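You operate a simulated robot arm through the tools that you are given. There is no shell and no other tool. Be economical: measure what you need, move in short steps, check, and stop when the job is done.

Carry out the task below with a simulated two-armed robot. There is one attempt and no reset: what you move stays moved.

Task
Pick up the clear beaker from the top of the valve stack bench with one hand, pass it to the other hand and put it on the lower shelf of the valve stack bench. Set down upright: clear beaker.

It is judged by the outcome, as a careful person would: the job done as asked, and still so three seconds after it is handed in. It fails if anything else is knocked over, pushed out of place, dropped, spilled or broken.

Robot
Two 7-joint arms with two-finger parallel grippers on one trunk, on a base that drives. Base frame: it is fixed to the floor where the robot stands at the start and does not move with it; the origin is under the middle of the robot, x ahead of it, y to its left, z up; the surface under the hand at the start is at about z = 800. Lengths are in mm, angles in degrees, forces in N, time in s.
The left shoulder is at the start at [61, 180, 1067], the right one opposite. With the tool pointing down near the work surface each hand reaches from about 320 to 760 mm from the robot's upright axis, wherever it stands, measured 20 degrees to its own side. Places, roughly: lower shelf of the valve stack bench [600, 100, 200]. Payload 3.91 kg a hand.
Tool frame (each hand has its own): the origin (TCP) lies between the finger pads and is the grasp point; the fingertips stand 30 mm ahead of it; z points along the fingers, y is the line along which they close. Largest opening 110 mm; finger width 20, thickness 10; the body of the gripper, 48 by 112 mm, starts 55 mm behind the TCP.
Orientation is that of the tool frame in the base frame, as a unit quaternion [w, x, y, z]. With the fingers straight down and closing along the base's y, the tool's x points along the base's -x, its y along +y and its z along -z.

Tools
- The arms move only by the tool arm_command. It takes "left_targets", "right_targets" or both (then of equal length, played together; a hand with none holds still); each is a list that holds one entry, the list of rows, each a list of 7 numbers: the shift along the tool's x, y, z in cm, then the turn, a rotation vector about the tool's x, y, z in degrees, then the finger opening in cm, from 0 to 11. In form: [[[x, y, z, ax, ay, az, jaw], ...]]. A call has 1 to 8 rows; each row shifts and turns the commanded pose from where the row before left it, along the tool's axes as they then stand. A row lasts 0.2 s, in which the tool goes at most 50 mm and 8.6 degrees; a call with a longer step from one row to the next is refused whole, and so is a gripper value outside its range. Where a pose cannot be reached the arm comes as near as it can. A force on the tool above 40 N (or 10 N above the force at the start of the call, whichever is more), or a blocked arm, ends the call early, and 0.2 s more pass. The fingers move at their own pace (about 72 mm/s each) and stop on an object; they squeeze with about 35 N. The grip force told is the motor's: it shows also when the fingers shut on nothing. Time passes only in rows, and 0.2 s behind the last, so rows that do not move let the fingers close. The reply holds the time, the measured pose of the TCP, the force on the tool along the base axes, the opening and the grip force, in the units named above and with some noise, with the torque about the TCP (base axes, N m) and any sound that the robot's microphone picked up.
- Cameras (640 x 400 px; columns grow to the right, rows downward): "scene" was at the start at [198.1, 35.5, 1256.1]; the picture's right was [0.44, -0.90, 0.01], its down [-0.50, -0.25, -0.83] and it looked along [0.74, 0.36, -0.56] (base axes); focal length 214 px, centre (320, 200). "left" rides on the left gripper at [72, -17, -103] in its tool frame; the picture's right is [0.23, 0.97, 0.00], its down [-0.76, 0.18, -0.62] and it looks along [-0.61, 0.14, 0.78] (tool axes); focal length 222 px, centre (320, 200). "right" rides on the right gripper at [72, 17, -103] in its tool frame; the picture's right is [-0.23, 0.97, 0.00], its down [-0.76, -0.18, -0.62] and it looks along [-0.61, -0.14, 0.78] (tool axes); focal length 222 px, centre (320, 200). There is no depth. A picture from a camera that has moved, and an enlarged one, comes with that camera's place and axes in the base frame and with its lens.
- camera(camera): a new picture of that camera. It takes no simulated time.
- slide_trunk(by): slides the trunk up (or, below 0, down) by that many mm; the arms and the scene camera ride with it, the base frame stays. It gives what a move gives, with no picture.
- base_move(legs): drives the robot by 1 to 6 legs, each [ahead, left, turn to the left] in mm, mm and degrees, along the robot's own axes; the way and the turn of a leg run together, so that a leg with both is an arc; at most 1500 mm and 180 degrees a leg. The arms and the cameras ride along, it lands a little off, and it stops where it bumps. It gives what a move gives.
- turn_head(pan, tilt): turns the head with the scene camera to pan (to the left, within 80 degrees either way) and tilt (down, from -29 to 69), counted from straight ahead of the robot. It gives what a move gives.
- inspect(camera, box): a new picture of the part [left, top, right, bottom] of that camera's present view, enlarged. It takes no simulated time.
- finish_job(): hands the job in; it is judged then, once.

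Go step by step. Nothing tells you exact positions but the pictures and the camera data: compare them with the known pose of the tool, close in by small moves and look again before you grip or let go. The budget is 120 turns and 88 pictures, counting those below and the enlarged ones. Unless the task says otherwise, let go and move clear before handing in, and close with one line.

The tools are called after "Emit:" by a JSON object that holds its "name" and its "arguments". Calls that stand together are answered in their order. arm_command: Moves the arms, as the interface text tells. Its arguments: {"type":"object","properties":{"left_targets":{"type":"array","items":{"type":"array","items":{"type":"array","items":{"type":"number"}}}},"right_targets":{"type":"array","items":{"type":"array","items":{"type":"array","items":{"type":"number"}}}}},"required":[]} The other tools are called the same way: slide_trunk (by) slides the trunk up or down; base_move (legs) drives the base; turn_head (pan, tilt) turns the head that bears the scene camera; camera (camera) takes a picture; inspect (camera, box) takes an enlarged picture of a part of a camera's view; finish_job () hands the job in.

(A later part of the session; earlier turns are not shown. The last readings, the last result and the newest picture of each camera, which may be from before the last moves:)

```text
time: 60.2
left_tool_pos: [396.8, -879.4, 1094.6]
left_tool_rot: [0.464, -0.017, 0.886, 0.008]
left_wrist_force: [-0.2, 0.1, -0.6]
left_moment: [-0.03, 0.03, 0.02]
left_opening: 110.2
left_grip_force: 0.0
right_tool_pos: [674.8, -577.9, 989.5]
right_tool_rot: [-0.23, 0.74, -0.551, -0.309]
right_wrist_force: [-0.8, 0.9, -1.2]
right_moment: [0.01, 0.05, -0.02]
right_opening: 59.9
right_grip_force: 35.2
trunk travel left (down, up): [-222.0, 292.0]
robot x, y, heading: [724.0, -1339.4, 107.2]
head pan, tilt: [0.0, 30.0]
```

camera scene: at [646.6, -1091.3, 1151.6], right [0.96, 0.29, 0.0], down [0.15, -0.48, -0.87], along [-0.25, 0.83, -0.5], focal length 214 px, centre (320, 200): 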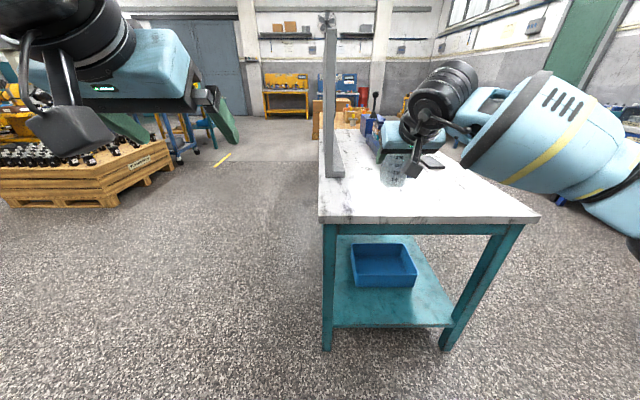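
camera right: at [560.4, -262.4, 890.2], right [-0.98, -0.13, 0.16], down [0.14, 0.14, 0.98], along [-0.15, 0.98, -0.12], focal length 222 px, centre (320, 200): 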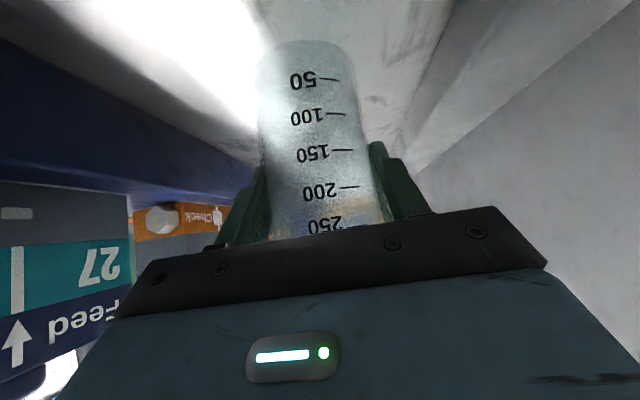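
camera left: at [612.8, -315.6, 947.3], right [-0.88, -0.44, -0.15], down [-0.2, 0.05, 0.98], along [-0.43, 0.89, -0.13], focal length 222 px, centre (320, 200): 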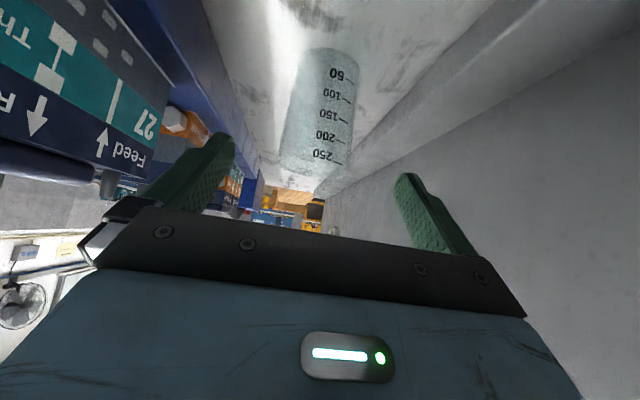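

The left hand took the orientation. I bring the right hand with the beaker in toward the middle, leaving a gap to the left fingers.

Emit:
{"name": "arm_command", "arguments": {"right_targets": [[[1.5, 1.6, -1.5, 0, 0, 0, 5], [2.4, 2.8, -2.4, 0, 0, 0, 5], [2.4, 2.8, -2.4, 0, 0, 0, 5], [2.4, 2.8, -2.4, 0, 0, 0, 5], [1.6, 1.8, -1.6, 0, 0, 0, 5], [1.0, 1.2, -1.0, 0, 0, 0, 5]]]}}

Emit:
{"name": "turn_head", "arguments": {"pan": 0, "tilt": 40}}

Emit:
{"name": "camera", "arguments": {"camera": "scene"}}

Emit:
{"name": "camera", "arguments": {"camera": "left"}}

```text
time: 61.6
left_tool_pos: [395.8, -879.4, 1095.2]
left_tool_rot: [0.463, -0.018, 0.886, 0.009]
left_wrist_force: [-0.1, -0.3, -0.9]
left_moment: [0.01, 0.01, 0.02]
left_opening: 110.1
left_grip_force: 0.0
right_tool_pos: [596.2, -769.1, 989.4]
right_tool_rot: [-0.23, 0.741, -0.551, -0.309]
right_wrist_force: [-0.8, 1.3, -1.3]
right_moment: [0.02, -0.01, -0.04]
right_opening: 60.6
right_grip_force: 35.0
trunk travel left (down, up): [-222.0, 292.0]
robot x, y, heading: [721.4, -1331.8, 107.3]
head pan, tilt: [0.0, 30.0]
```

```text
time: 62.4
left_tool_pos: [397.0, -878.9, 1096.6]
left_tool_rot: [0.463, -0.018, 0.886, 0.008]
left_wrist_force: [-1.1, 0.4, -0.5]
left_moment: [-0.03, 0.02, 0.01]
left_opening: 110.1
left_grip_force: 0.1
right_tool_pos: [596.6, -768.4, 989.5]
right_tool_rot: [-0.229, 0.741, -0.551, -0.308]
right_wrist_force: [-0.9, 1.8, -0.5]
right_moment: [0.02, 0.0, 0.01]
right_opening: 60.4
right_grip_force: 35.2
trunk travel left (down, up): [-222.0, 292.0]
robot x, y, heading: [723.5, -1338.7, 107.1]
head pan, tilt: [0.0, 40.0]
```

```text
56 pictures are left
camera scene: at [648.1, -1096.6, 1136.3], right [0.96, 0.29, 0.0], down [0.19, -0.61, -0.77], along [-0.23, 0.73, -0.64], focal length 214 px, centre (320, 200)
```

scene: 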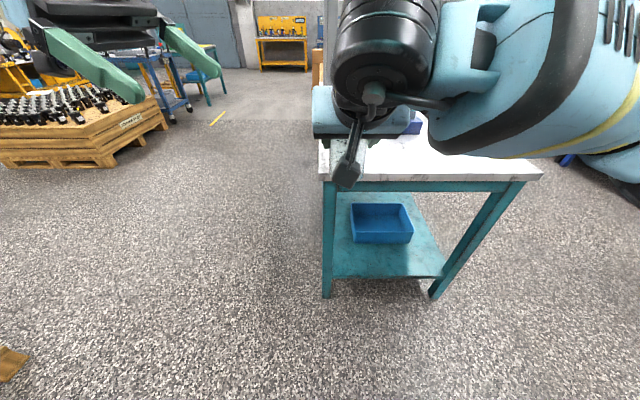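

```text
55 pictures are left
camera left: at [270.4, -901.3, 1096.1], right [-0.17, 0.97, -0.19], down [-0.08, 0.18, 0.98], along [0.98, 0.18, 0.05], focal length 222 px, centre (320, 200)
```

left: 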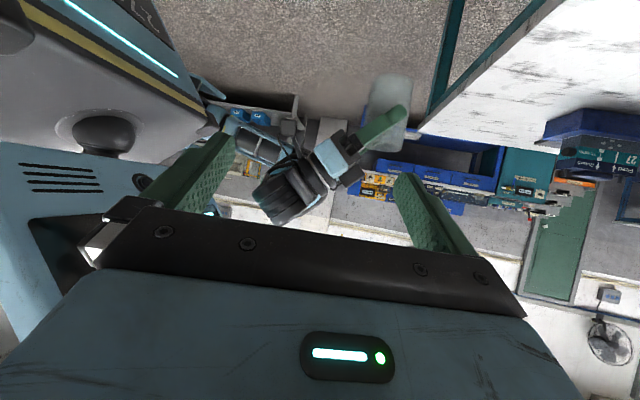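

In the left view I can see the beaker and right hand ahead of the left fingers. I move the left hand to a stand-off 110 mm short of the grip pose.

Emit:
{"name": "arm_command", "arguments": {"left_targets": [[[0.1, 2.6, 3.1, 0, 0, 0, 11], [0.1, 2.6, 3.1, 0, 0, 0, 11], [0.1, 2.65, 3.1, 0, 0, 0, 11], [0, 2.65, 3.1, 0, 0, 0, 11]]]}}

Emit:
{"name": "camera", "arguments": {"camera": "left"}}

Emit:
{"name": "camera", "arguments": {"camera": "scene"}}

Emit:
{"name": "camera", "arguments": {"camera": "right"}}

```text
time: 63.4
left_tool_pos: [472.3, -811.2, 1021.9]
left_tool_rot: [0.463, -0.017, 0.886, 0.008]
left_wrist_force: [0.8, 0.3, -0.3]
left_moment: [-0.03, 0.0, -0.01]
left_opening: 109.8
left_grip_force: 0.0
left hand out of reach, approached as far as the arm can: row 3, 4
right_tool_pos: [597.7, -768.6, 988.4]
right_tool_rot: [-0.229, 0.741, -0.551, -0.308]
right_wrist_force: [-0.3, 0.3, -0.3]
right_moment: [0.01, 0.0, -0.01]
right_opening: 60.1
right_grip_force: 34.8
trunk travel left (down, up): [-222.0, 292.0]
robot x, y, heading: [724.6, -1332.9, 107.2]
head pan, tilt: [0.0, 40.0]
```

```text
54 pictures are left
camera left: at [346.1, -832.7, 1022.4], right [-0.17, 0.97, -0.19], down [-0.08, 0.18, 0.98], along [0.98, 0.18, 0.05], focal length 222 px, centre (320, 200)
```

left: 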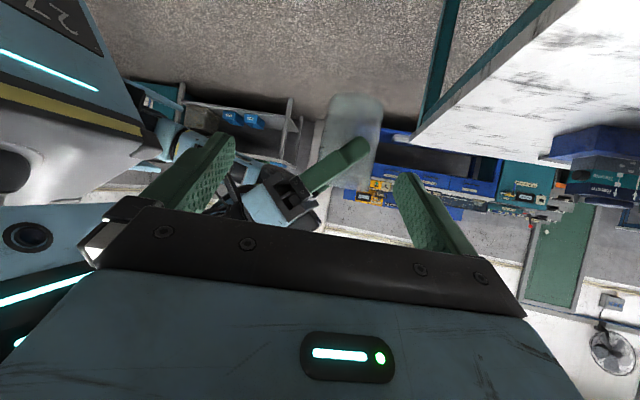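

```text
53 pictures are left
camera scene: at [648.3, -1096.7, 1136.3], right [0.96, 0.29, 0.0], down [0.19, -0.61, -0.77], along [-0.23, 0.73, -0.64], focal length 214 px, centre (320, 200)
```

scene: 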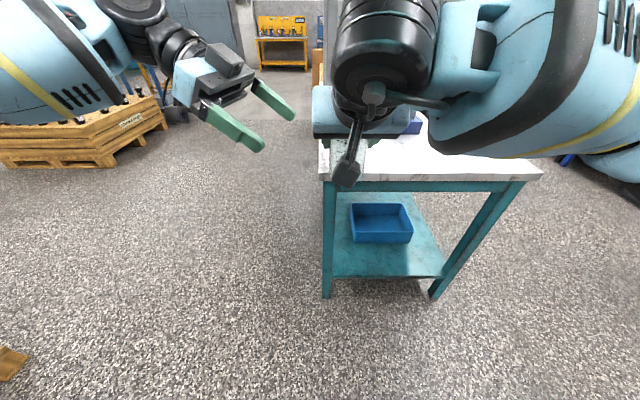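

```text
52 pictures are left
camera right: at [617.2, -893.2, 1010.1], right [-0.98, -0.13, 0.16], down [0.14, 0.14, 0.98], along [-0.15, 0.98, -0.12], focal length 222 px, centre (320, 200)
```

right: 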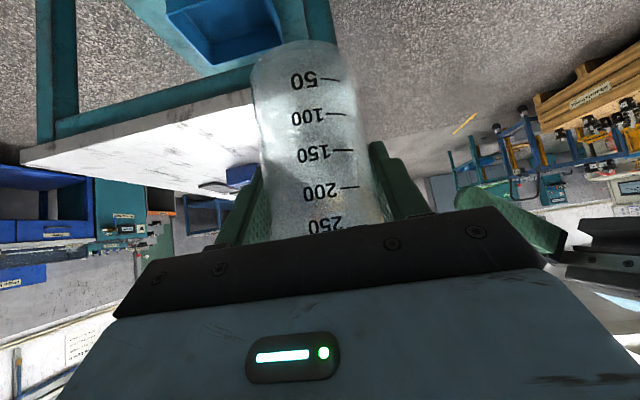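

The left arm cannot reach that pointing so far sideways. I'll pull the left hand back a bit, and bring the beaker nearer while yawing the right hand 35° to the left, which makes the left approach easier.

Emit:
{"name": "arm_command", "arguments": {"left_targets": [[[0, 0, -3, 0, 0, 0, 11], [0, 0, -3, 0, 0, 0, 11], [0, 0, 0, 0, 0, 0, 11], [0, 0, 0, 0, 0, 0, 11], [0, 0, 0, 0, 0, 0, 11], [0, 0, 0, 0, 0, 0, 11], [0, 0, 0, 0, 0, 0, 11]]], "right_targets": [[[1.75, 1.0, -1.75, 0, 0, 0, 5], [1.75, 1.0, -1.75, 0, 0, 0, 5], [0, 0, 0, -4.96, 0, -4.94, 5], [0, 0, 0, -4.96, 0, -4.94, 5], [0, 0, 0, -4.96, 0, -4.94, 5], [0, 0, 0, -4.96, 0, -4.94, 5], [0, 0, 0, -4.96, 0, -4.94, 5]]]}}

Emit:
{"name": "camera", "arguments": {"camera": "left"}}

Emit:
{"name": "camera", "arguments": {"camera": "scene"}}

```text
time: 65.0
left_tool_pos: [419.3, -814.6, 1058.6]
left_tool_rot: [0.462, -0.018, 0.887, 0.008]
left_wrist_force: [-0.3, -0.4, -0.5]
left_moment: [-0.02, 0.0, 0.0]
left_opening: 110.2
left_grip_force: 0.2
right_tool_pos: [591.8, -821.1, 989.3]
right_tool_rot: [-0.126, 0.873, -0.301, -0.363]
right_wrist_force: [0.0, 0.5, -1.5]
right_moment: [-0.01, 0.01, -0.03]
right_opening: 60.4
right_grip_force: 35.0
trunk travel left (down, up): [-222.0, 292.0]
robot x, y, heading: [721.5, -1342.0, 107.0]
head pan, tilt: [0.0, 40.0]
```

```text
51 pictures are left
camera left: at [293.9, -835.8, 1059.1], right [-0.17, 0.97, -0.19], down [-0.08, 0.18, 0.98], along [0.98, 0.18, 0.05], focal length 222 px, centre (320, 200)
```

left: 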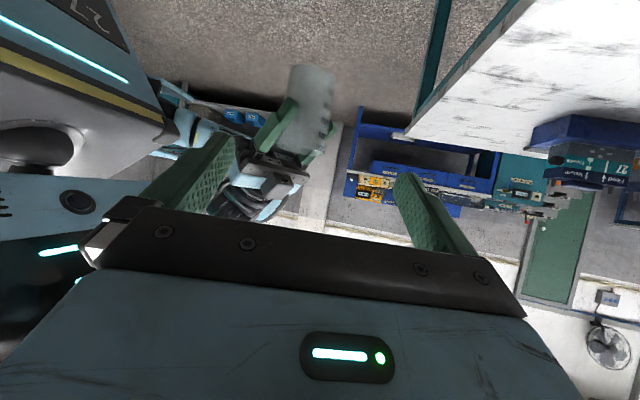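

```text
50 pictures are left
camera scene: at [648.3, -1096.4, 1136.2], right [0.96, 0.29, 0.0], down [0.19, -0.61, -0.77], along [-0.23, 0.73, -0.64], focal length 214 px, centre (320, 200)
```

scene: 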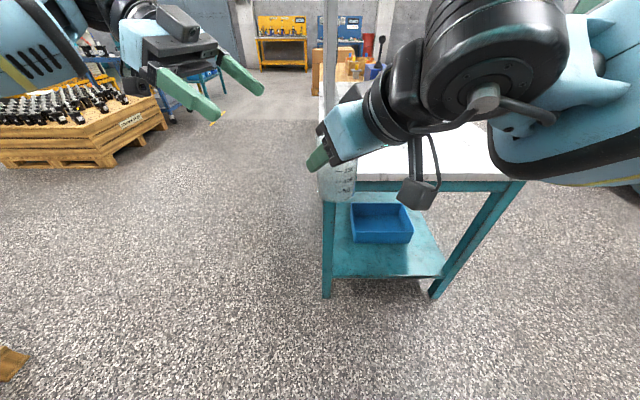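

The beaker is now held yawed to the left. I yaw the left hand to match and bring it to a stand-off along its new approach line.

Emit:
{"name": "arm_command", "arguments": {"left_targets": [[[0, 0, 0, -6.24, 0, -4.34, 11], [0, 0, 0, -6.24, 0, -4.34, 11], [0, 0, 0, -6.24, 0, -4.34, 11], [0, 0, 0, -6.24, 0, -4.34, 11], [0, 0, 0, -6.24, 0, -4.34, 11], [0.53, -3.8, 1.37, 0, 0, 0, 11], [0.53, -3.8, 1.37, 0, 0, 0, 11], [0.53, -3.8, 1.37, 0, 0, 0, 11]]]}}

Emit:
{"name": "camera", "arguments": {"camera": "left"}}

Emit:
{"name": "camera", "arguments": {"camera": "scene"}}

```text
time: 66.8
left_tool_pos: [515.7, -888.5, 1022.0]
left_tool_rot: [0.434, -0.306, 0.832, 0.159]
left_wrist_force: [-0.5, 0.5, 0.8]
left_moment: [0.0, -0.01, -0.02]
left_opening: 110.0
left_grip_force: 0.1
right_tool_pos: [591.9, -823.5, 988.7]
right_tool_rot: [-0.128, 0.872, -0.304, -0.363]
right_wrist_force: [0.6, 0.5, -0.5]
right_moment: [0.02, -0.04, 0.05]
right_opening: 60.1
right_grip_force: 34.9
trunk travel left (down, up): [-222.0, 292.0]
robot x, y, heading: [724.8, -1340.1, 107.3]
head pan, tilt: [0.0, 40.0]
```

```text
49 pictures are left
camera left: at [429.1, -982.0, 1022.6], right [-0.73, 0.66, -0.19], down [-0.17, 0.09, 0.98], along [0.66, 0.75, 0.05], focal length 222 px, centre (320, 200)
```

left: 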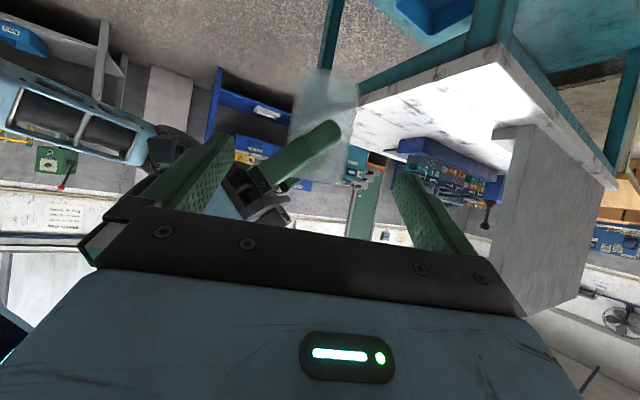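

```text
48 pictures are left
camera scene: at [648.6, -1096.9, 1136.4], right [0.96, 0.29, 0.0], down [0.19, -0.61, -0.77], along [-0.23, 0.73, -0.64], focal length 214 px, centre (320, 200)
```

scene: 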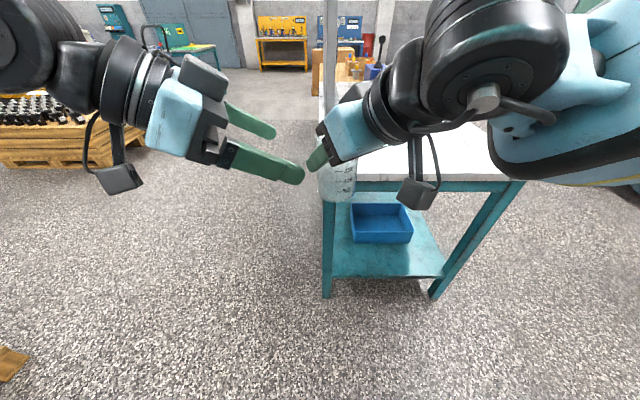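

Both hands are lined up; the lower half of the beaker is free for the left hand. I advance 75 mm along the left tool axis and look again.

Emit:
{"name": "arm_command", "arguments": {"left_targets": [[[0.1, 0.07, 2.5, 0, 0, 0, 11], [0.1, 0.07, 2.5, 0, 0, 0, 11], [0.1, 0.07, 2.5, 0, 0, 0, 11]]]}}

Emit:
{"name": "camera", "arguments": {"camera": "left"}}

Emit:
{"name": "inspect", "arguments": {"camera": "scene", "box": [180, 60, 480, 250]}}

Emit:
{"name": "camera", "arguments": {"camera": "right"}}

```text
time: 67.5
left_tool_pos: [558.0, -845.1, 976.6]
left_tool_rot: [0.434, -0.304, 0.833, 0.158]
left_wrist_force: [0.3, -0.1, 0.0]
left_moment: [0.0, 0.02, 0.01]
left_opening: 110.1
left_grip_force: 0.0
right_tool_pos: [592.0, -821.4, 989.4]
right_tool_rot: [-0.125, 0.872, -0.302, -0.364]
right_wrist_force: [0.7, 0.9, -0.5]
right_moment: [0.0, 0.01, -0.02]
right_opening: 60.3
right_grip_force: 34.6
trunk travel left (down, up): [-222.0, 292.0]
robot x, y, heading: [724.4, -1338.8, 106.9]
head pan, tilt: [0.0, 40.0]
```

```text
47 pictures are left
camera left: at [471.8, -939.8, 977.7], right [-0.73, 0.66, -0.19], down [-0.17, 0.09, 0.98], along [0.66, 0.75, 0.05], focal length 222 px, centre (320, 200)
```

left: 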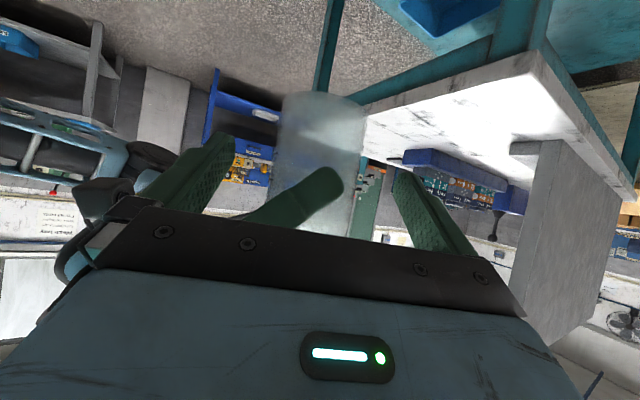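

```text
2.11 times, centred on (330, 155) of scene
camera zoom: at [648.4, -1096.1, 1136.2], right [0.96, 0.29, 0.0], down [0.19, -0.61, -0.77], along [-0.23, 0.73, -0.64], focal length 452 px, centre (299, 295)
```

zoom: 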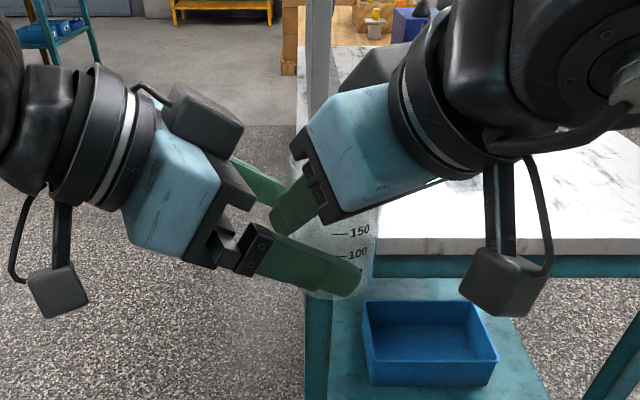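

```text
45 pictures are left
camera right: at [679.8, -912.3, 1009.0], right [-0.73, -0.67, 0.16], down [0.04, 0.2, 0.98], along [-0.68, 0.72, -0.12], focal length 222 px, centre (320, 200)
```

right: 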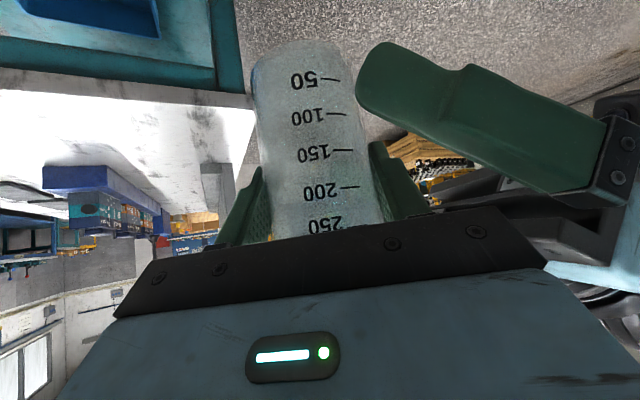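

The geometry is as planned, with fingers straddling the lower beaker and the hands clear. I advance the last 30 mm and close the left hand while the right still holds.

Emit:
{"name": "arm_command", "arguments": {"left_targets": [[[-0.1, -0.1, 1.5, 0, 0, 0, 11], [0, -0.1, 1.5, 0, 0, 0, 11], [0, 0, 0, 0, 0, 0, 11]]]}}

Emit:
{"name": "camera", "arguments": {"camera": "right"}}

Emit:
{"name": "inspect", "arguments": {"camera": "scene", "box": [180, 60, 480, 250]}}

```text
time: 68.3
left_tool_pos: [578.9, -832.7, 962.0]
left_tool_rot: [0.434, -0.305, 0.833, 0.159]
left_wrist_force: [-0.4, -0.6, -0.3]
left_moment: [0.01, 0.01, 0.0]
left_opening: 109.9
left_grip_force: 0.1
right_tool_pos: [591.8, -820.5, 989.9]
right_tool_rot: [-0.127, 0.872, -0.303, -0.363]
right_wrist_force: [-0.5, 0.2, 0.1]
right_moment: [0.05, 0.02, -0.02]
right_opening: 60.3
right_grip_force: 34.8
trunk travel left (down, up): [-222.0, 292.0]
robot x, y, heading: [719.5, -1339.0, 107.3]
head pan, tilt: [0.0, 40.0]
```

```text
44 pictures are left
camera right: at [679.8, -913.0, 1009.4], right [-0.73, -0.67, 0.16], down [0.04, 0.2, 0.98], along [-0.68, 0.72, -0.12], focal length 222 px, centre (320, 200)
```

right: 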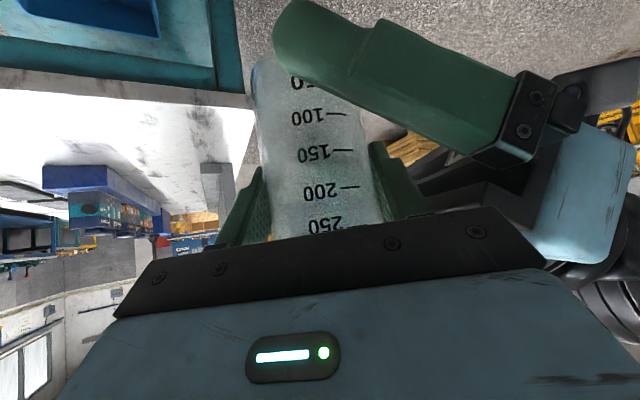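

```text
2.11 times, centred on (330, 155) of scene
camera zoom: at [648.3, -1096.8, 1136.4], right [0.96, 0.29, 0.0], down [0.19, -0.61, -0.77], along [-0.23, 0.73, -0.64], focal length 452 px, centre (299, 295)
```

zoom: 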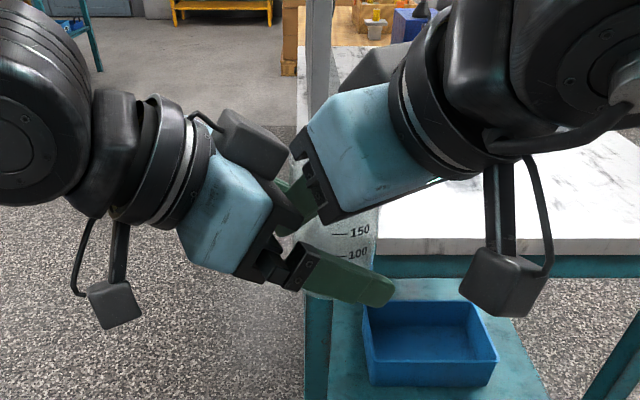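

No contact and the left fingers straddle the lower beaker. Now I close the left hand.

Emit:
{"name": "arm_command", "arguments": {"left_targets": [[[0, 0, 0, 0, 0, 0, 8], [0, 0, 0, 0, 0, 0, 7], [0, 0, 0, 0, 0, 0, 5], [0, 0, 0, 0, 0, 0, 5], [0, 0, 0, 0, 0, 0, 5]]]}}

Emit:
{"name": "camera", "arguments": {"camera": "right"}}

Emit:
{"name": "camera", "arguments": {"camera": "left"}}

```text
time: 69.5
left_tool_pos: [578.3, -830.7, 960.3]
left_tool_rot: [0.435, -0.306, 0.832, 0.159]
left_wrist_force: [-4.9, 5.8, -0.2]
left_moment: [-0.58, -0.52, -0.28]
left_opening: 61.6
left_grip_force: 34.8
right_tool_pos: [590.9, -821.1, 988.4]
right_tool_rot: [-0.127, 0.872, -0.303, -0.363]
right_wrist_force: [6.0, -5.7, -0.3]
right_moment: [0.4, 0.38, 0.43]
right_opening: 60.2
right_grip_force: 34.8
trunk travel left (down, up): [-222.0, 292.0]
robot x, y, heading: [722.7, -1335.7, 106.7]
head pan, tilt: [0.0, 40.0]
```

```text
42 pictures are left
camera right: at [679.7, -913.1, 1009.3], right [-0.73, -0.67, 0.16], down [0.04, 0.2, 0.98], along [-0.68, 0.72, -0.12], focal length 222 px, centre (320, 200)
```

right: 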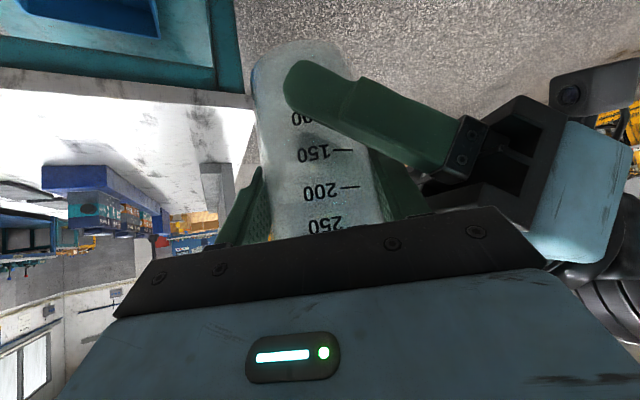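

```text
41 pictures are left
camera left: at [491.3, -925.4, 961.5], right [-0.73, 0.66, -0.19], down [-0.17, 0.09, 0.98], along [0.66, 0.75, 0.05], focal length 222 px, centre (320, 200)
```

left: 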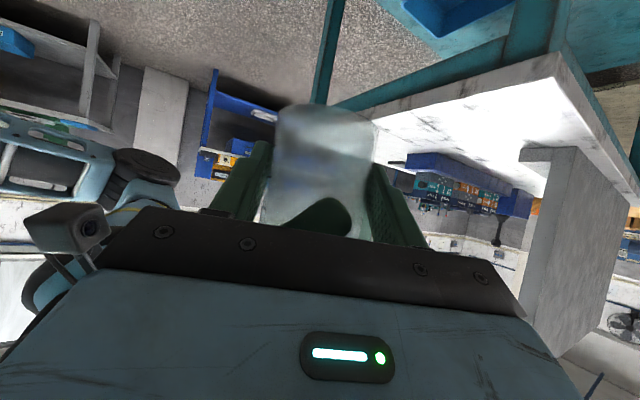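

Both hands hold the beaker (left 61.6 mm, 35 N). I open the right hand slightly so its finger doesn't press the left palm.

Emit:
{"name": "arm_command", "arguments": {"right_targets": [[[0, 0, 0, 0, 0, 0, 6.4], [0, 0, 0, 0, 0, 0, 7.0], [0, 0, 0, 0, 0, 0, 7.0]]]}}

Emit:
{"name": "camera", "arguments": {"camera": "right"}}

```text
time: 70.3
left_tool_pos: [578.1, -831.0, 961.1]
left_tool_rot: [0.434, -0.305, 0.833, 0.158]
left_wrist_force: [0.7, -0.7, -0.7]
left_moment: [0.07, 0.04, 0.03]
left_opening: 61.5
left_grip_force: 34.6
right_tool_pos: [592.0, -821.9, 989.6]
right_tool_rot: [-0.127, 0.872, -0.303, -0.363]
right_wrist_force: [0.1, 1.5, 0.5]
right_moment: [0.0, 0.03, -0.07]
right_opening: 69.9
right_grip_force: 0.1
trunk travel left (down, up): [-222.0, 292.0]
robot x, y, heading: [721.8, -1336.3, 107.2]
head pan, tilt: [0.0, 40.0]
```

```text
40 pictures are left
camera right: at [679.6, -912.7, 1009.3], right [-0.73, -0.66, 0.16], down [0.04, 0.2, 0.98], along [-0.68, 0.72, -0.12], focal length 222 px, centre (320, 200)
```

right: 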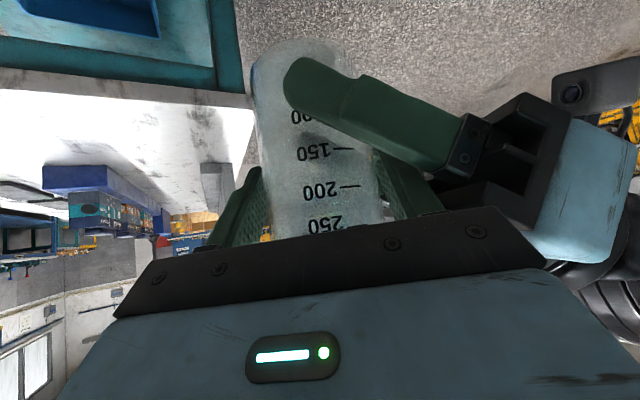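

The left hand holds it alone now. I back the right hand out along its axis.

Emit:
{"name": "arm_command", "arguments": {"right_targets": [[[0, 0, -2, 0, 0, 0, 7], [0, 0, -3, 0, 0, 0, 7], [0, 0, -3, 0, 0, 0, 7], [0, 0, -3, 0, 0, 0, 7]]]}}

Emit:
{"name": "camera", "arguments": {"camera": "scene"}}

Emit:
{"name": "camera", "arguments": {"camera": "right"}}

```text
time: 71.3
left_tool_pos: [578.4, -832.4, 961.5]
left_tool_rot: [0.434, -0.306, 0.832, 0.16]
left_wrist_force: [-0.3, 0.6, -0.6]
left_moment: [0.03, 0.01, 0.01]
left_opening: 61.7
left_grip_force: 34.9
right_tool_pos: [651.8, -869.8, 1067.3]
right_tool_rot: [-0.126, 0.872, -0.303, -0.363]
right_wrist_force: [0.8, 0.1, -0.4]
right_moment: [0.0, -0.01, 0.02]
right_opening: 70.1
right_grip_force: 0.1
trunk travel left (down, up): [-222.0, 292.0]
robot x, y, heading: [723.5, -1340.8, 107.1]
head pan, tilt: [0.0, 40.0]
```

```text
39 pictures are left
camera scene: at [648.3, -1096.9, 1136.4], right [0.96, 0.29, 0.0], down [0.19, -0.61, -0.77], along [-0.23, 0.73, -0.64], focal length 214 px, centre (320, 200)
```

scene: 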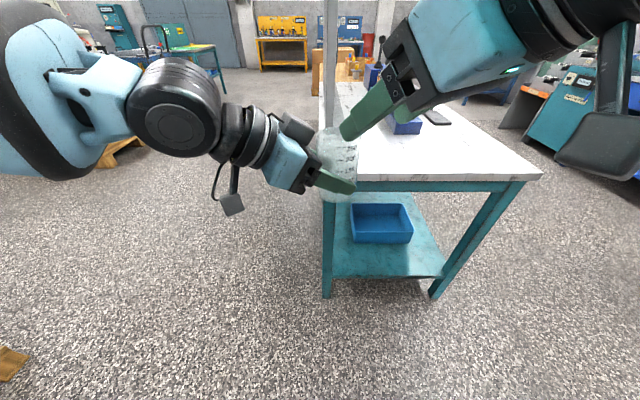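

```text
38 pictures are left
camera right: at [740.3, -960.5, 1087.5], right [-0.73, -0.67, 0.16], down [0.04, 0.2, 0.98], along [-0.68, 0.72, -0.12], focal length 222 px, centre (320, 200)
```

right: 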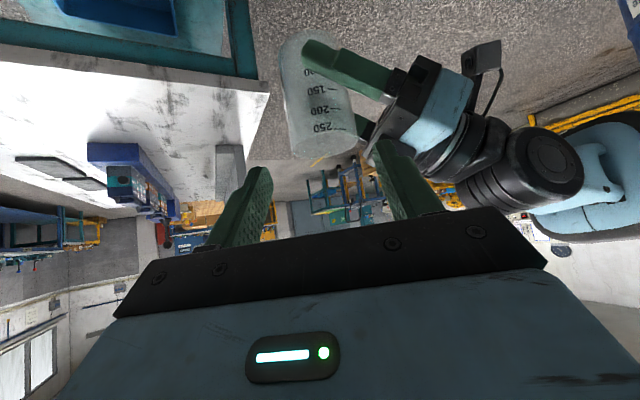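

The left hand holds the beaker by itself. There is free shelf space at this end between the shelf edge and the blue bin, so I can place it from here. I part the hands: right hand away to the right, left hand to the left.

Emit:
{"name": "arm_command", "arguments": {"left_targets": [[[1.26, 0.94, -1.81, 0, 0, 0, 5], [1.26, 0.94, -1.81, 0, 0, 0, 5], [1.26, 0.94, -1.81, 0, 0, 0, 5], [1.26, 0.94, -1.81, 0, 0, 0, 5], [1.26, 0.94, -1.81, 0, 0, 0, 5]]], "right_targets": [[[0, -4, 0, 4.96, 0, 4.94, 7], [0, -4, 0, 4.96, 0, 4.94, 7], [0, -4, 0, 4.96, 0, 4.94, 7], [0, -4, 0, 4.96, 0, 4.94, 7], [0, -4, 0, 4.96, 0, 4.94, 7]]]}}

Emit:
{"name": "arm_command", "arguments": {"left_targets": [[[0, 0, 0, -6.76, 0, -4.71, 5], [0, 0, 0, -6.76, 0, -4.71, 5], [0, 0, 0, -6.76, 0, -4.71, 5], [0, 0, 0, -6.76, 0, -4.71, 5], [0, 0, 0, -6.76, 0, -4.71, 5], [0, 0, 0, -6.76, 0, -4.71, 5], [0, 0, 0, -6.76, 0, -4.71, 5], [0, 0, 0, -6.76, 0, -4.71, 5]]]}}

Emit:
{"name": "camera", "arguments": {"camera": "scene"}}

```text
time: 72.5
left_tool_pos: [463.7, -865.2, 961.6]
left_tool_rot: [0.433, -0.306, 0.832, 0.16]
left_wrist_force: [0.8, 0.7, -0.2]
left_moment: [0.0, -0.01, 0.0]
left_opening: 61.6
left_grip_force: 35.0
right_tool_pos: [807.6, -749.4, 1066.7]
right_tool_rot: [-0.23, 0.74, -0.552, -0.309]
right_wrist_force: [-0.4, 0.3, -0.4]
right_moment: [0.02, 0.0, -0.01]
right_opening: 70.0
right_grip_force: 0.1
trunk travel left (down, up): [-222.0, 292.0]
robot x, y, heading: [723.6, -1334.2, 106.8]
head pan, tilt: [0.0, 40.0]
```

```text
time: 74.3
left_tool_pos: [464.3, -864.2, 962.1]
left_tool_rot: [-0.276, 0.71, -0.531, -0.37]
left_wrist_force: [-0.9, 0.2, -0.1]
left_moment: [0.0, -0.01, -0.01]
left_opening: 61.2
left_grip_force: 34.7
right_tool_pos: [806.1, -750.3, 1066.6]
right_tool_rot: [-0.23, 0.741, -0.551, -0.309]
right_wrist_force: [0.0, 0.1, 0.3]
right_moment: [-0.04, 0.01, 0.0]
right_opening: 70.0
right_grip_force: 0.0
trunk travel left (down, up): [-222.0, 292.0]
robot x, y, heading: [723.8, -1335.6, 107.2]
head pan, tilt: [0.0, 40.0]
```

```text
37 pictures are left
camera scene: at [647.9, -1095.8, 1136.0], right [0.96, 0.29, 0.0], down [0.19, -0.61, -0.77], along [-0.23, 0.73, -0.64], focal length 214 px, centre (320, 200)
```

scene: 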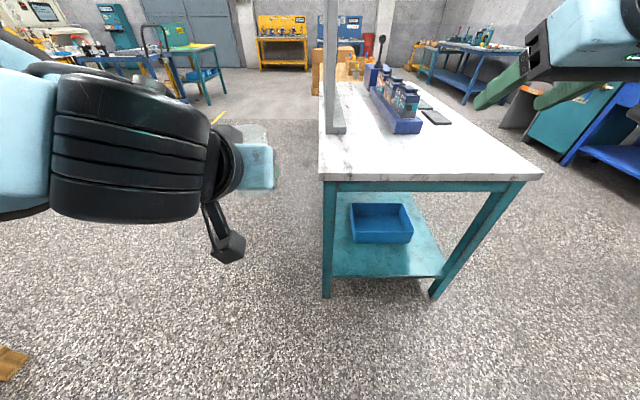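

The beaker now points forward in the left hand. I lift the right hand well above bench height, lower the trunk fully, then lower the left arm, all in front of the bench.

Emit:
{"name": "arm_command", "arguments": {"right_targets": [[[-3.4, 0, -3.4, 0, 0, 0, 7], [-3.4, 0, -3.4, 0, 0, 0, 7], [-3.4, 0, -3.4, 0, 0, 0, 7], [-3.4, 0, -3.4, 0, 0, 0, 7]]]}}

Emit:
{"name": "slide_trunk", "arguments": {"by": -220}}

Emit:
{"name": "camera", "arguments": {"camera": "scene"}}

```text
time: 75.3
left_tool_pos: [463.9, -867.0, 960.6]
left_tool_rot: [-0.277, 0.709, -0.532, -0.371]
left_wrist_force: [1.3, -0.5, 0.8]
left_moment: [-0.04, -0.02, 0.01]
left_opening: 61.3
left_grip_force: 34.6
right_tool_pos: [808.9, -751.5, 1257.7]
right_tool_rot: [-0.229, 0.741, -0.551, -0.308]
right_wrist_force: [-0.1, 0.4, 0.5]
right_moment: [0.0, -0.05, 0.0]
right_opening: 70.0
right_grip_force: 0.1
trunk travel left (down, up): [-222.0, 292.0]
robot x, y, heading: [723.5, -1337.3, 107.0]
head pan, tilt: [0.0, 40.0]
```

```text
time: 77.7
left_tool_pos: [463.7, -865.6, 741.3]
left_tool_rot: [-0.278, 0.709, -0.533, -0.37]
left_wrist_force: [-0.2, 0.4, -0.2]
left_moment: [0.0, 0.01, -0.01]
left_opening: 61.4
left_grip_force: 35.4
right_tool_pos: [786.6, -681.2, 994.1]
right_tool_rot: [-0.199, 0.757, -0.562, -0.268]
right_wrist_force: [0.7, 0.1, -1.0]
right_moment: [-0.02, 0.0, 0.04]
right_opening: 69.8
right_grip_force: 0.1
trunk travel left (down, up): [-2.0, 512.0]
robot x, y, heading: [723.1, -1339.4, 106.9]
head pan, tilt: [0.0, 40.0]
```

```text
36 pictures are left
camera scene: at [625.4, -1023.0, 902.3], right [0.96, 0.29, 0.0], down [0.19, -0.61, -0.77], along [-0.23, 0.73, -0.64], focal length 214 px, centre (320, 200)
```

scene: 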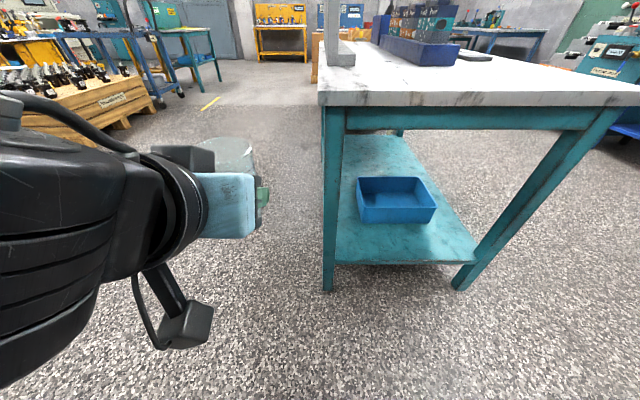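

The free shelf strip between the edge (e≈-680) and the bin (e≈-480) is about 200 mm deep; I'll set the beaker in its middle. I lower the left arm now.

Emit:
{"name": "arm_command", "arguments": {"left_targets": [[[3.3, 0, 2.3, 0, 0, 0, 5], [3.8, 0, 2.65, 0, 0, 0, 5], [3.8, 0, 2.65, 0, 0, 0, 5], [3.8, 0, 2.65, 0, 0, 0, 5], [3.8, 0, 2.65, 0, 0, 0, 5], [3.8, 0, 2.65, 0, 0, 0, 5], [3.3, 0, 2.3, 0, 0, 0, 5]]]}}

Emit:
{"name": "base_move", "arguments": {"legs": [[0, -387, 0]]}}

Emit:
{"name": "camera", "arguments": {"camera": "scene"}}

```text
time: 79.3
left_tool_pos: [458.9, -865.6, 429.5]
left_tool_rot: [-0.278, 0.709, -0.533, -0.37]
left_wrist_force: [0.9, 0.4, -0.5]
left_moment: [0.01, 0.0, -0.03]
left_opening: 60.9
left_grip_force: 34.7
left hand out of reach, approached as far as the arm can: row 7
right_tool_pos: [787.0, -680.9, 994.8]
right_tool_rot: [-0.198, 0.757, -0.563, -0.267]
right_wrist_force: [0.1, -0.5, 0.2]
right_moment: [0.02, -0.01, -0.04]
right_opening: 69.8
right_grip_force: 0.0
trunk travel left (down, up): [-2.0, 512.0]
robot x, y, heading: [726.5, -1337.2, 107.3]
head pan, tilt: [0.0, 40.0]
```

```text
time: 83.2
left_tool_pos: [832.1, -751.4, 429.5]
left_tool_rot: [-0.279, 0.706, -0.537, -0.367]
left_wrist_force: [-0.1, -0.4, 0.4]
left_moment: [0.04, 0.01, -0.01]
left_opening: 61.0
left_grip_force: 35.2
right_tool_pos: [1161.3, -569.0, 994.2]
right_tool_rot: [-0.199, 0.754, -0.566, -0.266]
right_wrist_force: [0.2, 0.1, 0.1]
right_moment: [-0.03, 0.02, -0.02]
right_opening: 70.2
right_grip_force: 0.1
trunk travel left (down, up): [-2.0, 512.0]
robot x, y, heading: [1092.7, -1221.9, 106.6]
head pan, tilt: [0.0, 40.0]
```

```text
35 pictures are left
camera scene: at [997.1, -910.1, 902.3], right [0.96, 0.29, 0.0], down [0.18, -0.62, -0.77], along [-0.22, 0.73, -0.64], focal length 214 px, centre (320, 200)
```

scene: 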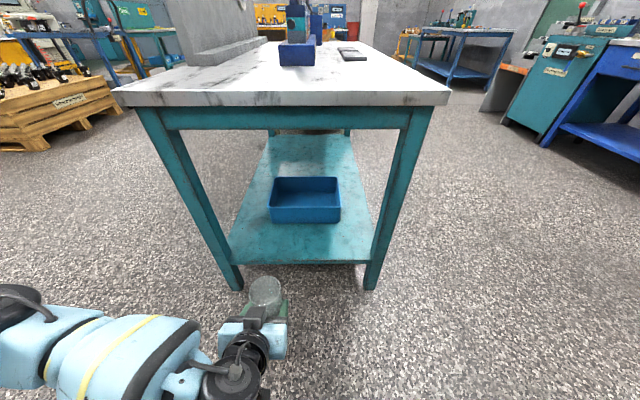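

The arm hit a wrist limit at z 430 this close to the body; reaching farther forward should help. I extend forward 120 mm and then go down.

Emit:
{"name": "arm_command", "arguments": {"left_targets": [[[-2.3, 0, 3.28, 0, 0, 0, 5], [-2.3, 0, 3.28, 0, 0, 0, 5], [-2.3, 0, 3.28, 0, 0, 0, 5], [2.8, 0, 2, 0, 0, 0, 5], [3.3, 0, 2.3, 0, 0, 0, 5], [3.3, 0, 2.3, 0, 0, 0, 5], [2.8, 0, 2, 0, 0, 0, 5]]]}}

Emit:
{"name": "camera", "arguments": {"camera": "scene"}}

```text
time: 84.8
left_tool_pos: [745.8, -666.2, 315.4]
left_tool_rot: [-0.28, 0.706, -0.537, -0.367]
left_wrist_force: [0.7, 0.4, 0.6]
left_moment: [0.01, 0.0, 0.0]
left_opening: 61.0
left_grip_force: 34.9
left hand out of reach, approached as far as the arm can: row 3, 4, 5, 6, 7
right_tool_pos: [1161.0, -569.6, 994.5]
right_tool_rot: [-0.199, 0.754, -0.566, -0.266]
right_wrist_force: [-0.5, 0.2, 0.4]
right_moment: [-0.03, 0.01, 0.0]
right_opening: 70.0
right_grip_force: 0.1
trunk travel left (down, up): [-2.0, 512.0]
robot x, y, heading: [1090.5, -1224.6, 106.5]
head pan, tilt: [0.0, 40.0]
```

```text
34 pictures are left
camera scene: at [997.0, -910.1, 902.3], right [0.96, 0.29, 0.0], down [0.18, -0.62, -0.77], along [-0.22, 0.73, -0.64], focal length 214 px, centre (320, 200)
```

scene: 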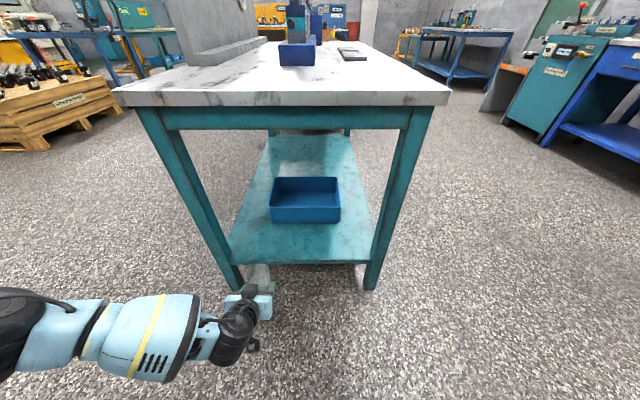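

The arm drifted left where it reaches lower. I shift the target left to its natural side and continue down gently.

Emit:
{"name": "arm_command", "arguments": {"left_targets": [[[0, 3, 0, 0, 0, 0, 5], [0, 3, 0, 0, 0, 0, 5], [0, 3, 0, 0, 0, 0, 5], [1.6, 0, 1.15, 0, 0, 0, 5], [0, 0, 0, 0, 0, 0, 5]]]}}

```text
time: 86.0
left_tool_pos: [658.5, -689.6, 295.5]
left_tool_rot: [-0.28, 0.706, -0.537, -0.367]
left_wrist_force: [0.5, -0.6, 0.1]
left_moment: [-0.04, 0.03, 0.01]
left_opening: 61.0
left_grip_force: 35.2
right_tool_pos: [1162.4, -569.0, 994.6]
right_tool_rot: [-0.2, 0.754, -0.566, -0.266]
right_wrist_force: [-0.1, 0.6, 0.5]
right_moment: [0.03, 0.0, -0.01]
right_opening: 70.2
right_grip_force: 0.0
trunk travel left (down, up): [-2.0, 512.0]
robot x, y, heading: [1091.3, -1227.0, 106.6]
head pan, tilt: [0.0, 40.0]
```

Now it tracks well. I test that the final height can be reached here, in front of the shelf, then come back up 45 mm.

Emit:
{"name": "arm_command", "arguments": {"left_targets": [[[1.6, 0, 1.15, 0, 0, 0, 5], [1.6, 0, 1.15, 0, 0, 0, 5], [1.6, 0, 1.15, 0, 0, 0, 5], [0, 0, 0, 0, 0, 0, 5]]]}}

```text
time: 87.0
left_tool_pos: [658.1, -692.3, 236.8]
left_tool_rot: [-0.279, 0.707, -0.536, -0.368]
left_wrist_force: [-0.6, 0.0, 0.5]
left_moment: [0.0, -0.03, 0.01]
left_opening: 60.7
left_grip_force: 35.7
right_tool_pos: [1161.7, -569.7, 995.2]
right_tool_rot: [-0.2, 0.754, -0.566, -0.267]
right_wrist_force: [-0.1, -0.3, 0.3]
right_moment: [0.01, 0.01, 0.0]
right_opening: 69.8
right_grip_force: 0.0
trunk travel left (down, up): [-2.0, 512.0]
robot x, y, heading: [1096.3, -1225.7, 106.9]
head pan, tilt: [0.0, 40.0]
```

The height is reachable. I raise back to a carrying height and check where the forearm lies relative to the bench legs.

Emit:
{"name": "arm_command", "arguments": {"left_targets": [[[-1.6, 0, -1.15, 0, 0, 0, 5], [-1.6, 0, -1.15, 0, 0, 0, 5], [-1.4, 0, -1.0, 0, 0, 0, 5], [0, 0, 0, 0, 0, 0, 5]]]}}

Emit:
{"name": "turn_head", "arguments": {"pan": 15, "tilt": 50}}

Emit:
{"name": "camera", "arguments": {"camera": "scene"}}

Emit:
{"name": "camera", "arguments": {"camera": "left"}}

```text
time: 88.0
left_tool_pos: [659.8, -691.3, 295.5]
left_tool_rot: [-0.28, 0.706, -0.536, -0.368]
left_wrist_force: [-0.9, 0.4, 0.0]
left_moment: [-0.02, -0.03, -0.03]
left_opening: 60.7
left_grip_force: 35.3
right_tool_pos: [1161.6, -570.1, 994.8]
right_tool_rot: [-0.2, 0.755, -0.565, -0.266]
right_wrist_force: [-0.3, -0.3, 0.0]
right_moment: [0.0, 0.01, -0.03]
right_opening: 69.8
right_grip_force: 0.0
trunk travel left (down, up): [-2.0, 512.0]
robot x, y, heading: [1091.4, -1223.3, 106.6]
head pan, tilt: [0.0, 40.0]
```

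```text
time: 88.8
left_tool_pos: [657.9, -692.2, 294.8]
left_tool_rot: [-0.279, 0.707, -0.536, -0.368]
left_wrist_force: [0.8, 0.9, -0.4]
left_moment: [0.0, 0.02, 0.0]
left_opening: 60.4
left_grip_force: 34.7
right_tool_pos: [1161.9, -569.6, 993.5]
right_tool_rot: [-0.2, 0.754, -0.567, -0.265]
right_wrist_force: [-0.2, 0.5, 0.5]
right_moment: [-0.01, -0.01, 0.01]
right_opening: 70.0
right_grip_force: 0.0
trunk travel left (down, up): [-2.0, 512.0]
robot x, y, heading: [1091.2, -1225.9, 106.7]
head pan, tilt: [15.0, 50.0]
```

```text
33 pictures are left
camera scene: at [981.0, -925.9, 888.2], right [0.85, 0.52, 0.0], down [0.4, -0.65, -0.64], along [-0.34, 0.55, -0.77], focal length 214 px, centre (320, 200)
```

scene: 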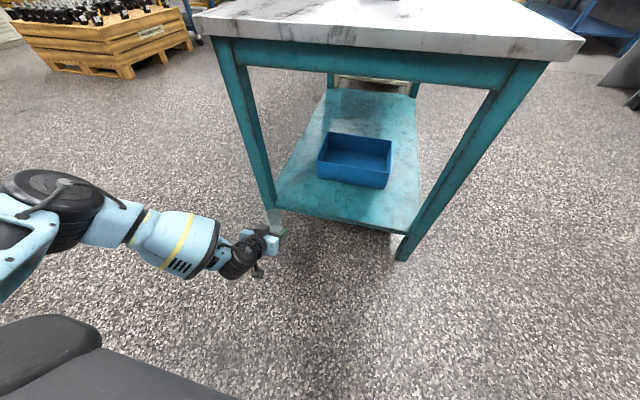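

```text
32 pictures are left
camera left: at [707.3, -809.1, 295.1], right [-0.9, -0.39, -0.19], down [-0.15, -0.12, 0.98], along [-0.4, 0.91, 0.05], focal length 222 px, centre (320, 200)
```

left: 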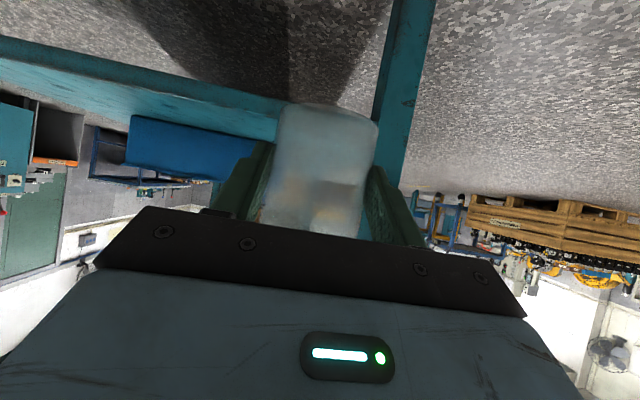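

The forearm lies nearly crosswise behind the hand, so I must keep it clear of the left leg; I'll enter nearer the right side (n≈750). I shift the base right 310 mm and check.

Emit:
{"name": "base_move", "arguments": {"legs": [[0, -310, -0.4]]}}

Emit:
{"name": "camera", "arguments": {"camera": "scene"}}

Emit:
{"name": "camera", "arguments": {"camera": "left"}}

```text
time: 92.0
left_tool_pos: [952.6, -602.2, 294.5]
left_tool_rot: [-0.281, 0.704, -0.54, -0.367]
left_wrist_force: [0.1, 0.2, -0.6]
left_moment: [-0.02, -0.01, -0.02]
left_opening: 60.6
left_grip_force: 35.1
right_tool_pos: [1456.5, -484.6, 995.4]
right_tool_rot: [-0.202, 0.752, -0.569, -0.265]
right_wrist_force: [-0.2, -0.1, -0.2]
right_moment: [0.02, 0.0, -0.02]
right_opening: 69.9
right_grip_force: 0.0
trunk travel left (down, up): [-2.0, 512.0]
robot x, y, heading: [1382.8, -1142.4, 106.3]
head pan, tilt: [15.0, 50.0]
```

```text
31 pictures are left
camera scene: at [1273.7, -839.6, 888.1], right [0.86, 0.52, 0.0], down [0.4, -0.66, -0.64], along [-0.33, 0.55, -0.77], focal length 214 px, centre (320, 200)
```

scene: 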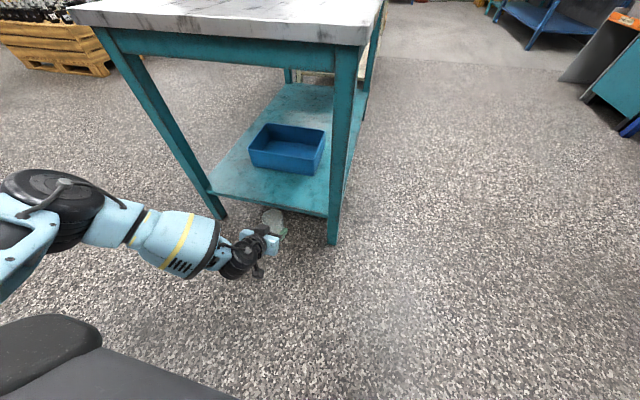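

```text
30 pictures are left
camera left: at [1001.0, -720.5, 295.1], right [-0.91, -0.38, -0.19], down [-0.15, -0.12, 0.98], along [-0.4, 0.92, 0.05], focal length 222 px, centre (320, 200)
```

left: 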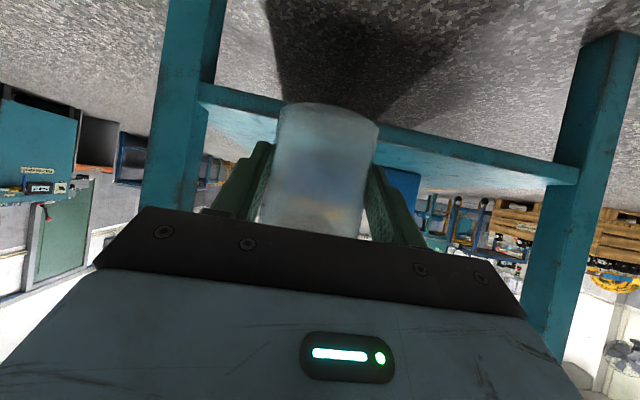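

The hand lines up between the two legs with the forearm clear of the left leg. I drive slowly forward to bring the beaker over the shelf, in two steps.

Emit:
{"name": "base_move", "arguments": {"legs": [[130, 0, 0]]}}

Emit:
{"name": "camera", "arguments": {"camera": "scene"}}

Emit:
{"name": "camera", "arguments": {"camera": "left"}}

```text
time: 93.3
left_tool_pos: [917.9, -478.2, 294.1]
left_tool_rot: [-0.282, 0.704, -0.54, -0.367]
left_wrist_force: [0.4, -1.2, 0.5]
left_moment: [0.01, -0.01, -0.02]
left_opening: 60.6
left_grip_force: 34.4
right_tool_pos: [1419.7, -359.5, 994.6]
right_tool_rot: [-0.201, 0.752, -0.569, -0.265]
right_wrist_force: [0.0, -0.5, 0.2]
right_moment: [-0.01, 0.0, 0.0]
right_opening: 69.8
right_grip_force: 0.0
trunk travel left (down, up): [-2.0, 512.0]
robot x, y, heading: [1341.1, -1016.8, 106.3]
head pan, tilt: [15.0, 50.0]
```

```text
29 pictures are left
camera scene: at [1237.3, -714.3, 888.0], right [0.86, 0.52, 0.0], down [0.4, -0.66, -0.64], along [-0.33, 0.55, -0.77], focal length 214 px, centre (320, 200)
```

scene: 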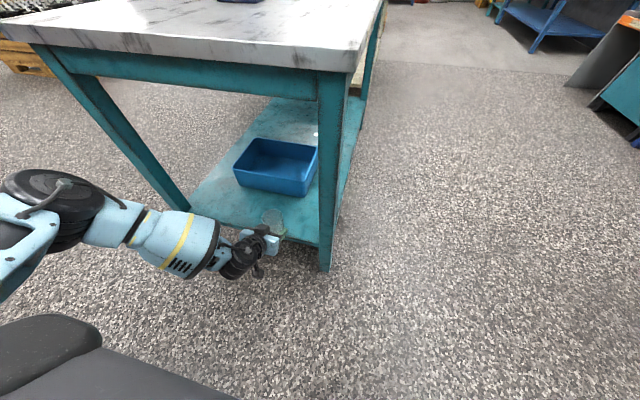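

```text
28 pictures are left
camera left: at [964.7, -595.5, 294.9], right [-0.91, -0.38, -0.19], down [-0.15, -0.12, 0.98], along [-0.4, 0.92, 0.05], focal length 222 px, centre (320, 200)
```

left: 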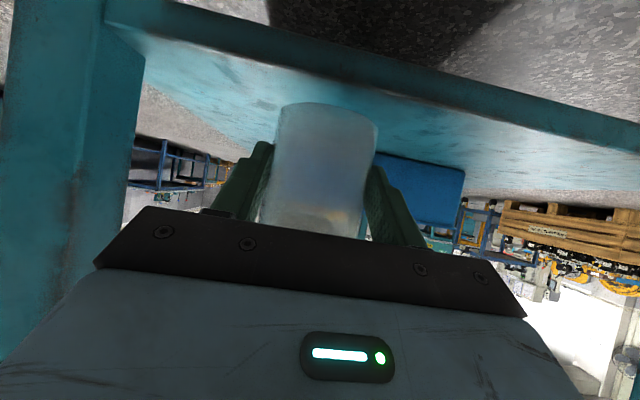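

The beaker is above the shelf edge with about 25–40 mm to spare below. I drive the last 100 mm to bring it to the middle of the free strip.

Emit:
{"name": "base_move", "arguments": {"legs": [[100, 0, 0]]}}

Emit:
{"name": "inspect", "arguments": {"camera": "scene", "box": [150, 100, 400, 290]}}

Emit:
{"name": "camera", "arguments": {"camera": "left"}}

```text
time: 94.5
left_tool_pos: [888.0, -382.8, 293.7]
left_tool_rot: [-0.28, 0.705, -0.538, -0.367]
left_wrist_force: [-0.6, 0.1, -0.3]
left_moment: [-0.02, 0.01, -0.02]
left_opening: 60.5
left_grip_force: 34.7
right_tool_pos: [1392.5, -264.7, 994.4]
right_tool_rot: [-0.201, 0.753, -0.568, -0.265]
right_wrist_force: [-0.3, 0.5, -1.1]
right_moment: [0.01, 0.02, -0.03]
right_opening: 70.2
right_grip_force: 0.1
trunk travel left (down, up): [-2.0, 512.0]
robot x, y, heading: [1322.0, -922.3, 106.3]
head pan, tilt: [15.0, 50.0]
```

```text
2.11 times, centred on (275, 195) of scene
camera zoom: at [1209.3, -619.3, 888.0], right [0.85, 0.52, 0.0], down [0.4, -0.66, -0.64], along [-0.33, 0.55, -0.77], focal length 452 px, centre (415, 210)
```

zoom: 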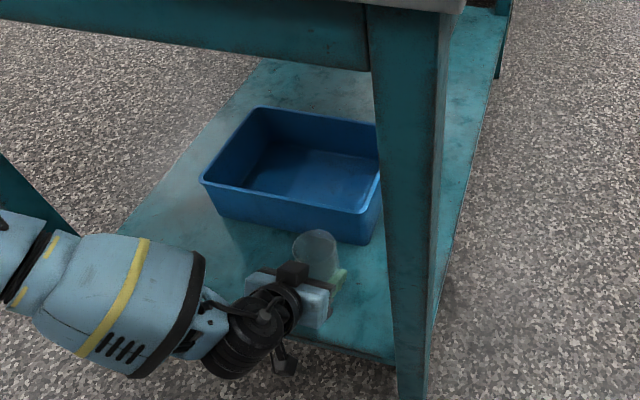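

```text
26 pictures are left
camera left: at [936.7, -500.9, 294.9], right [-0.91, -0.38, -0.19], down [-0.15, -0.12, 0.98], along [-0.4, 0.92, 0.05], focal length 222 px, centre (320, 200)
```

left: 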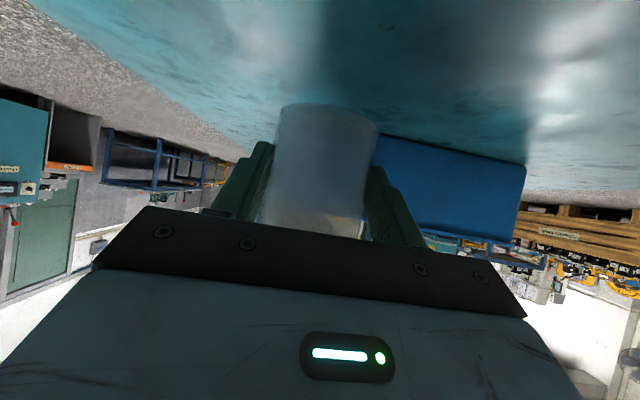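

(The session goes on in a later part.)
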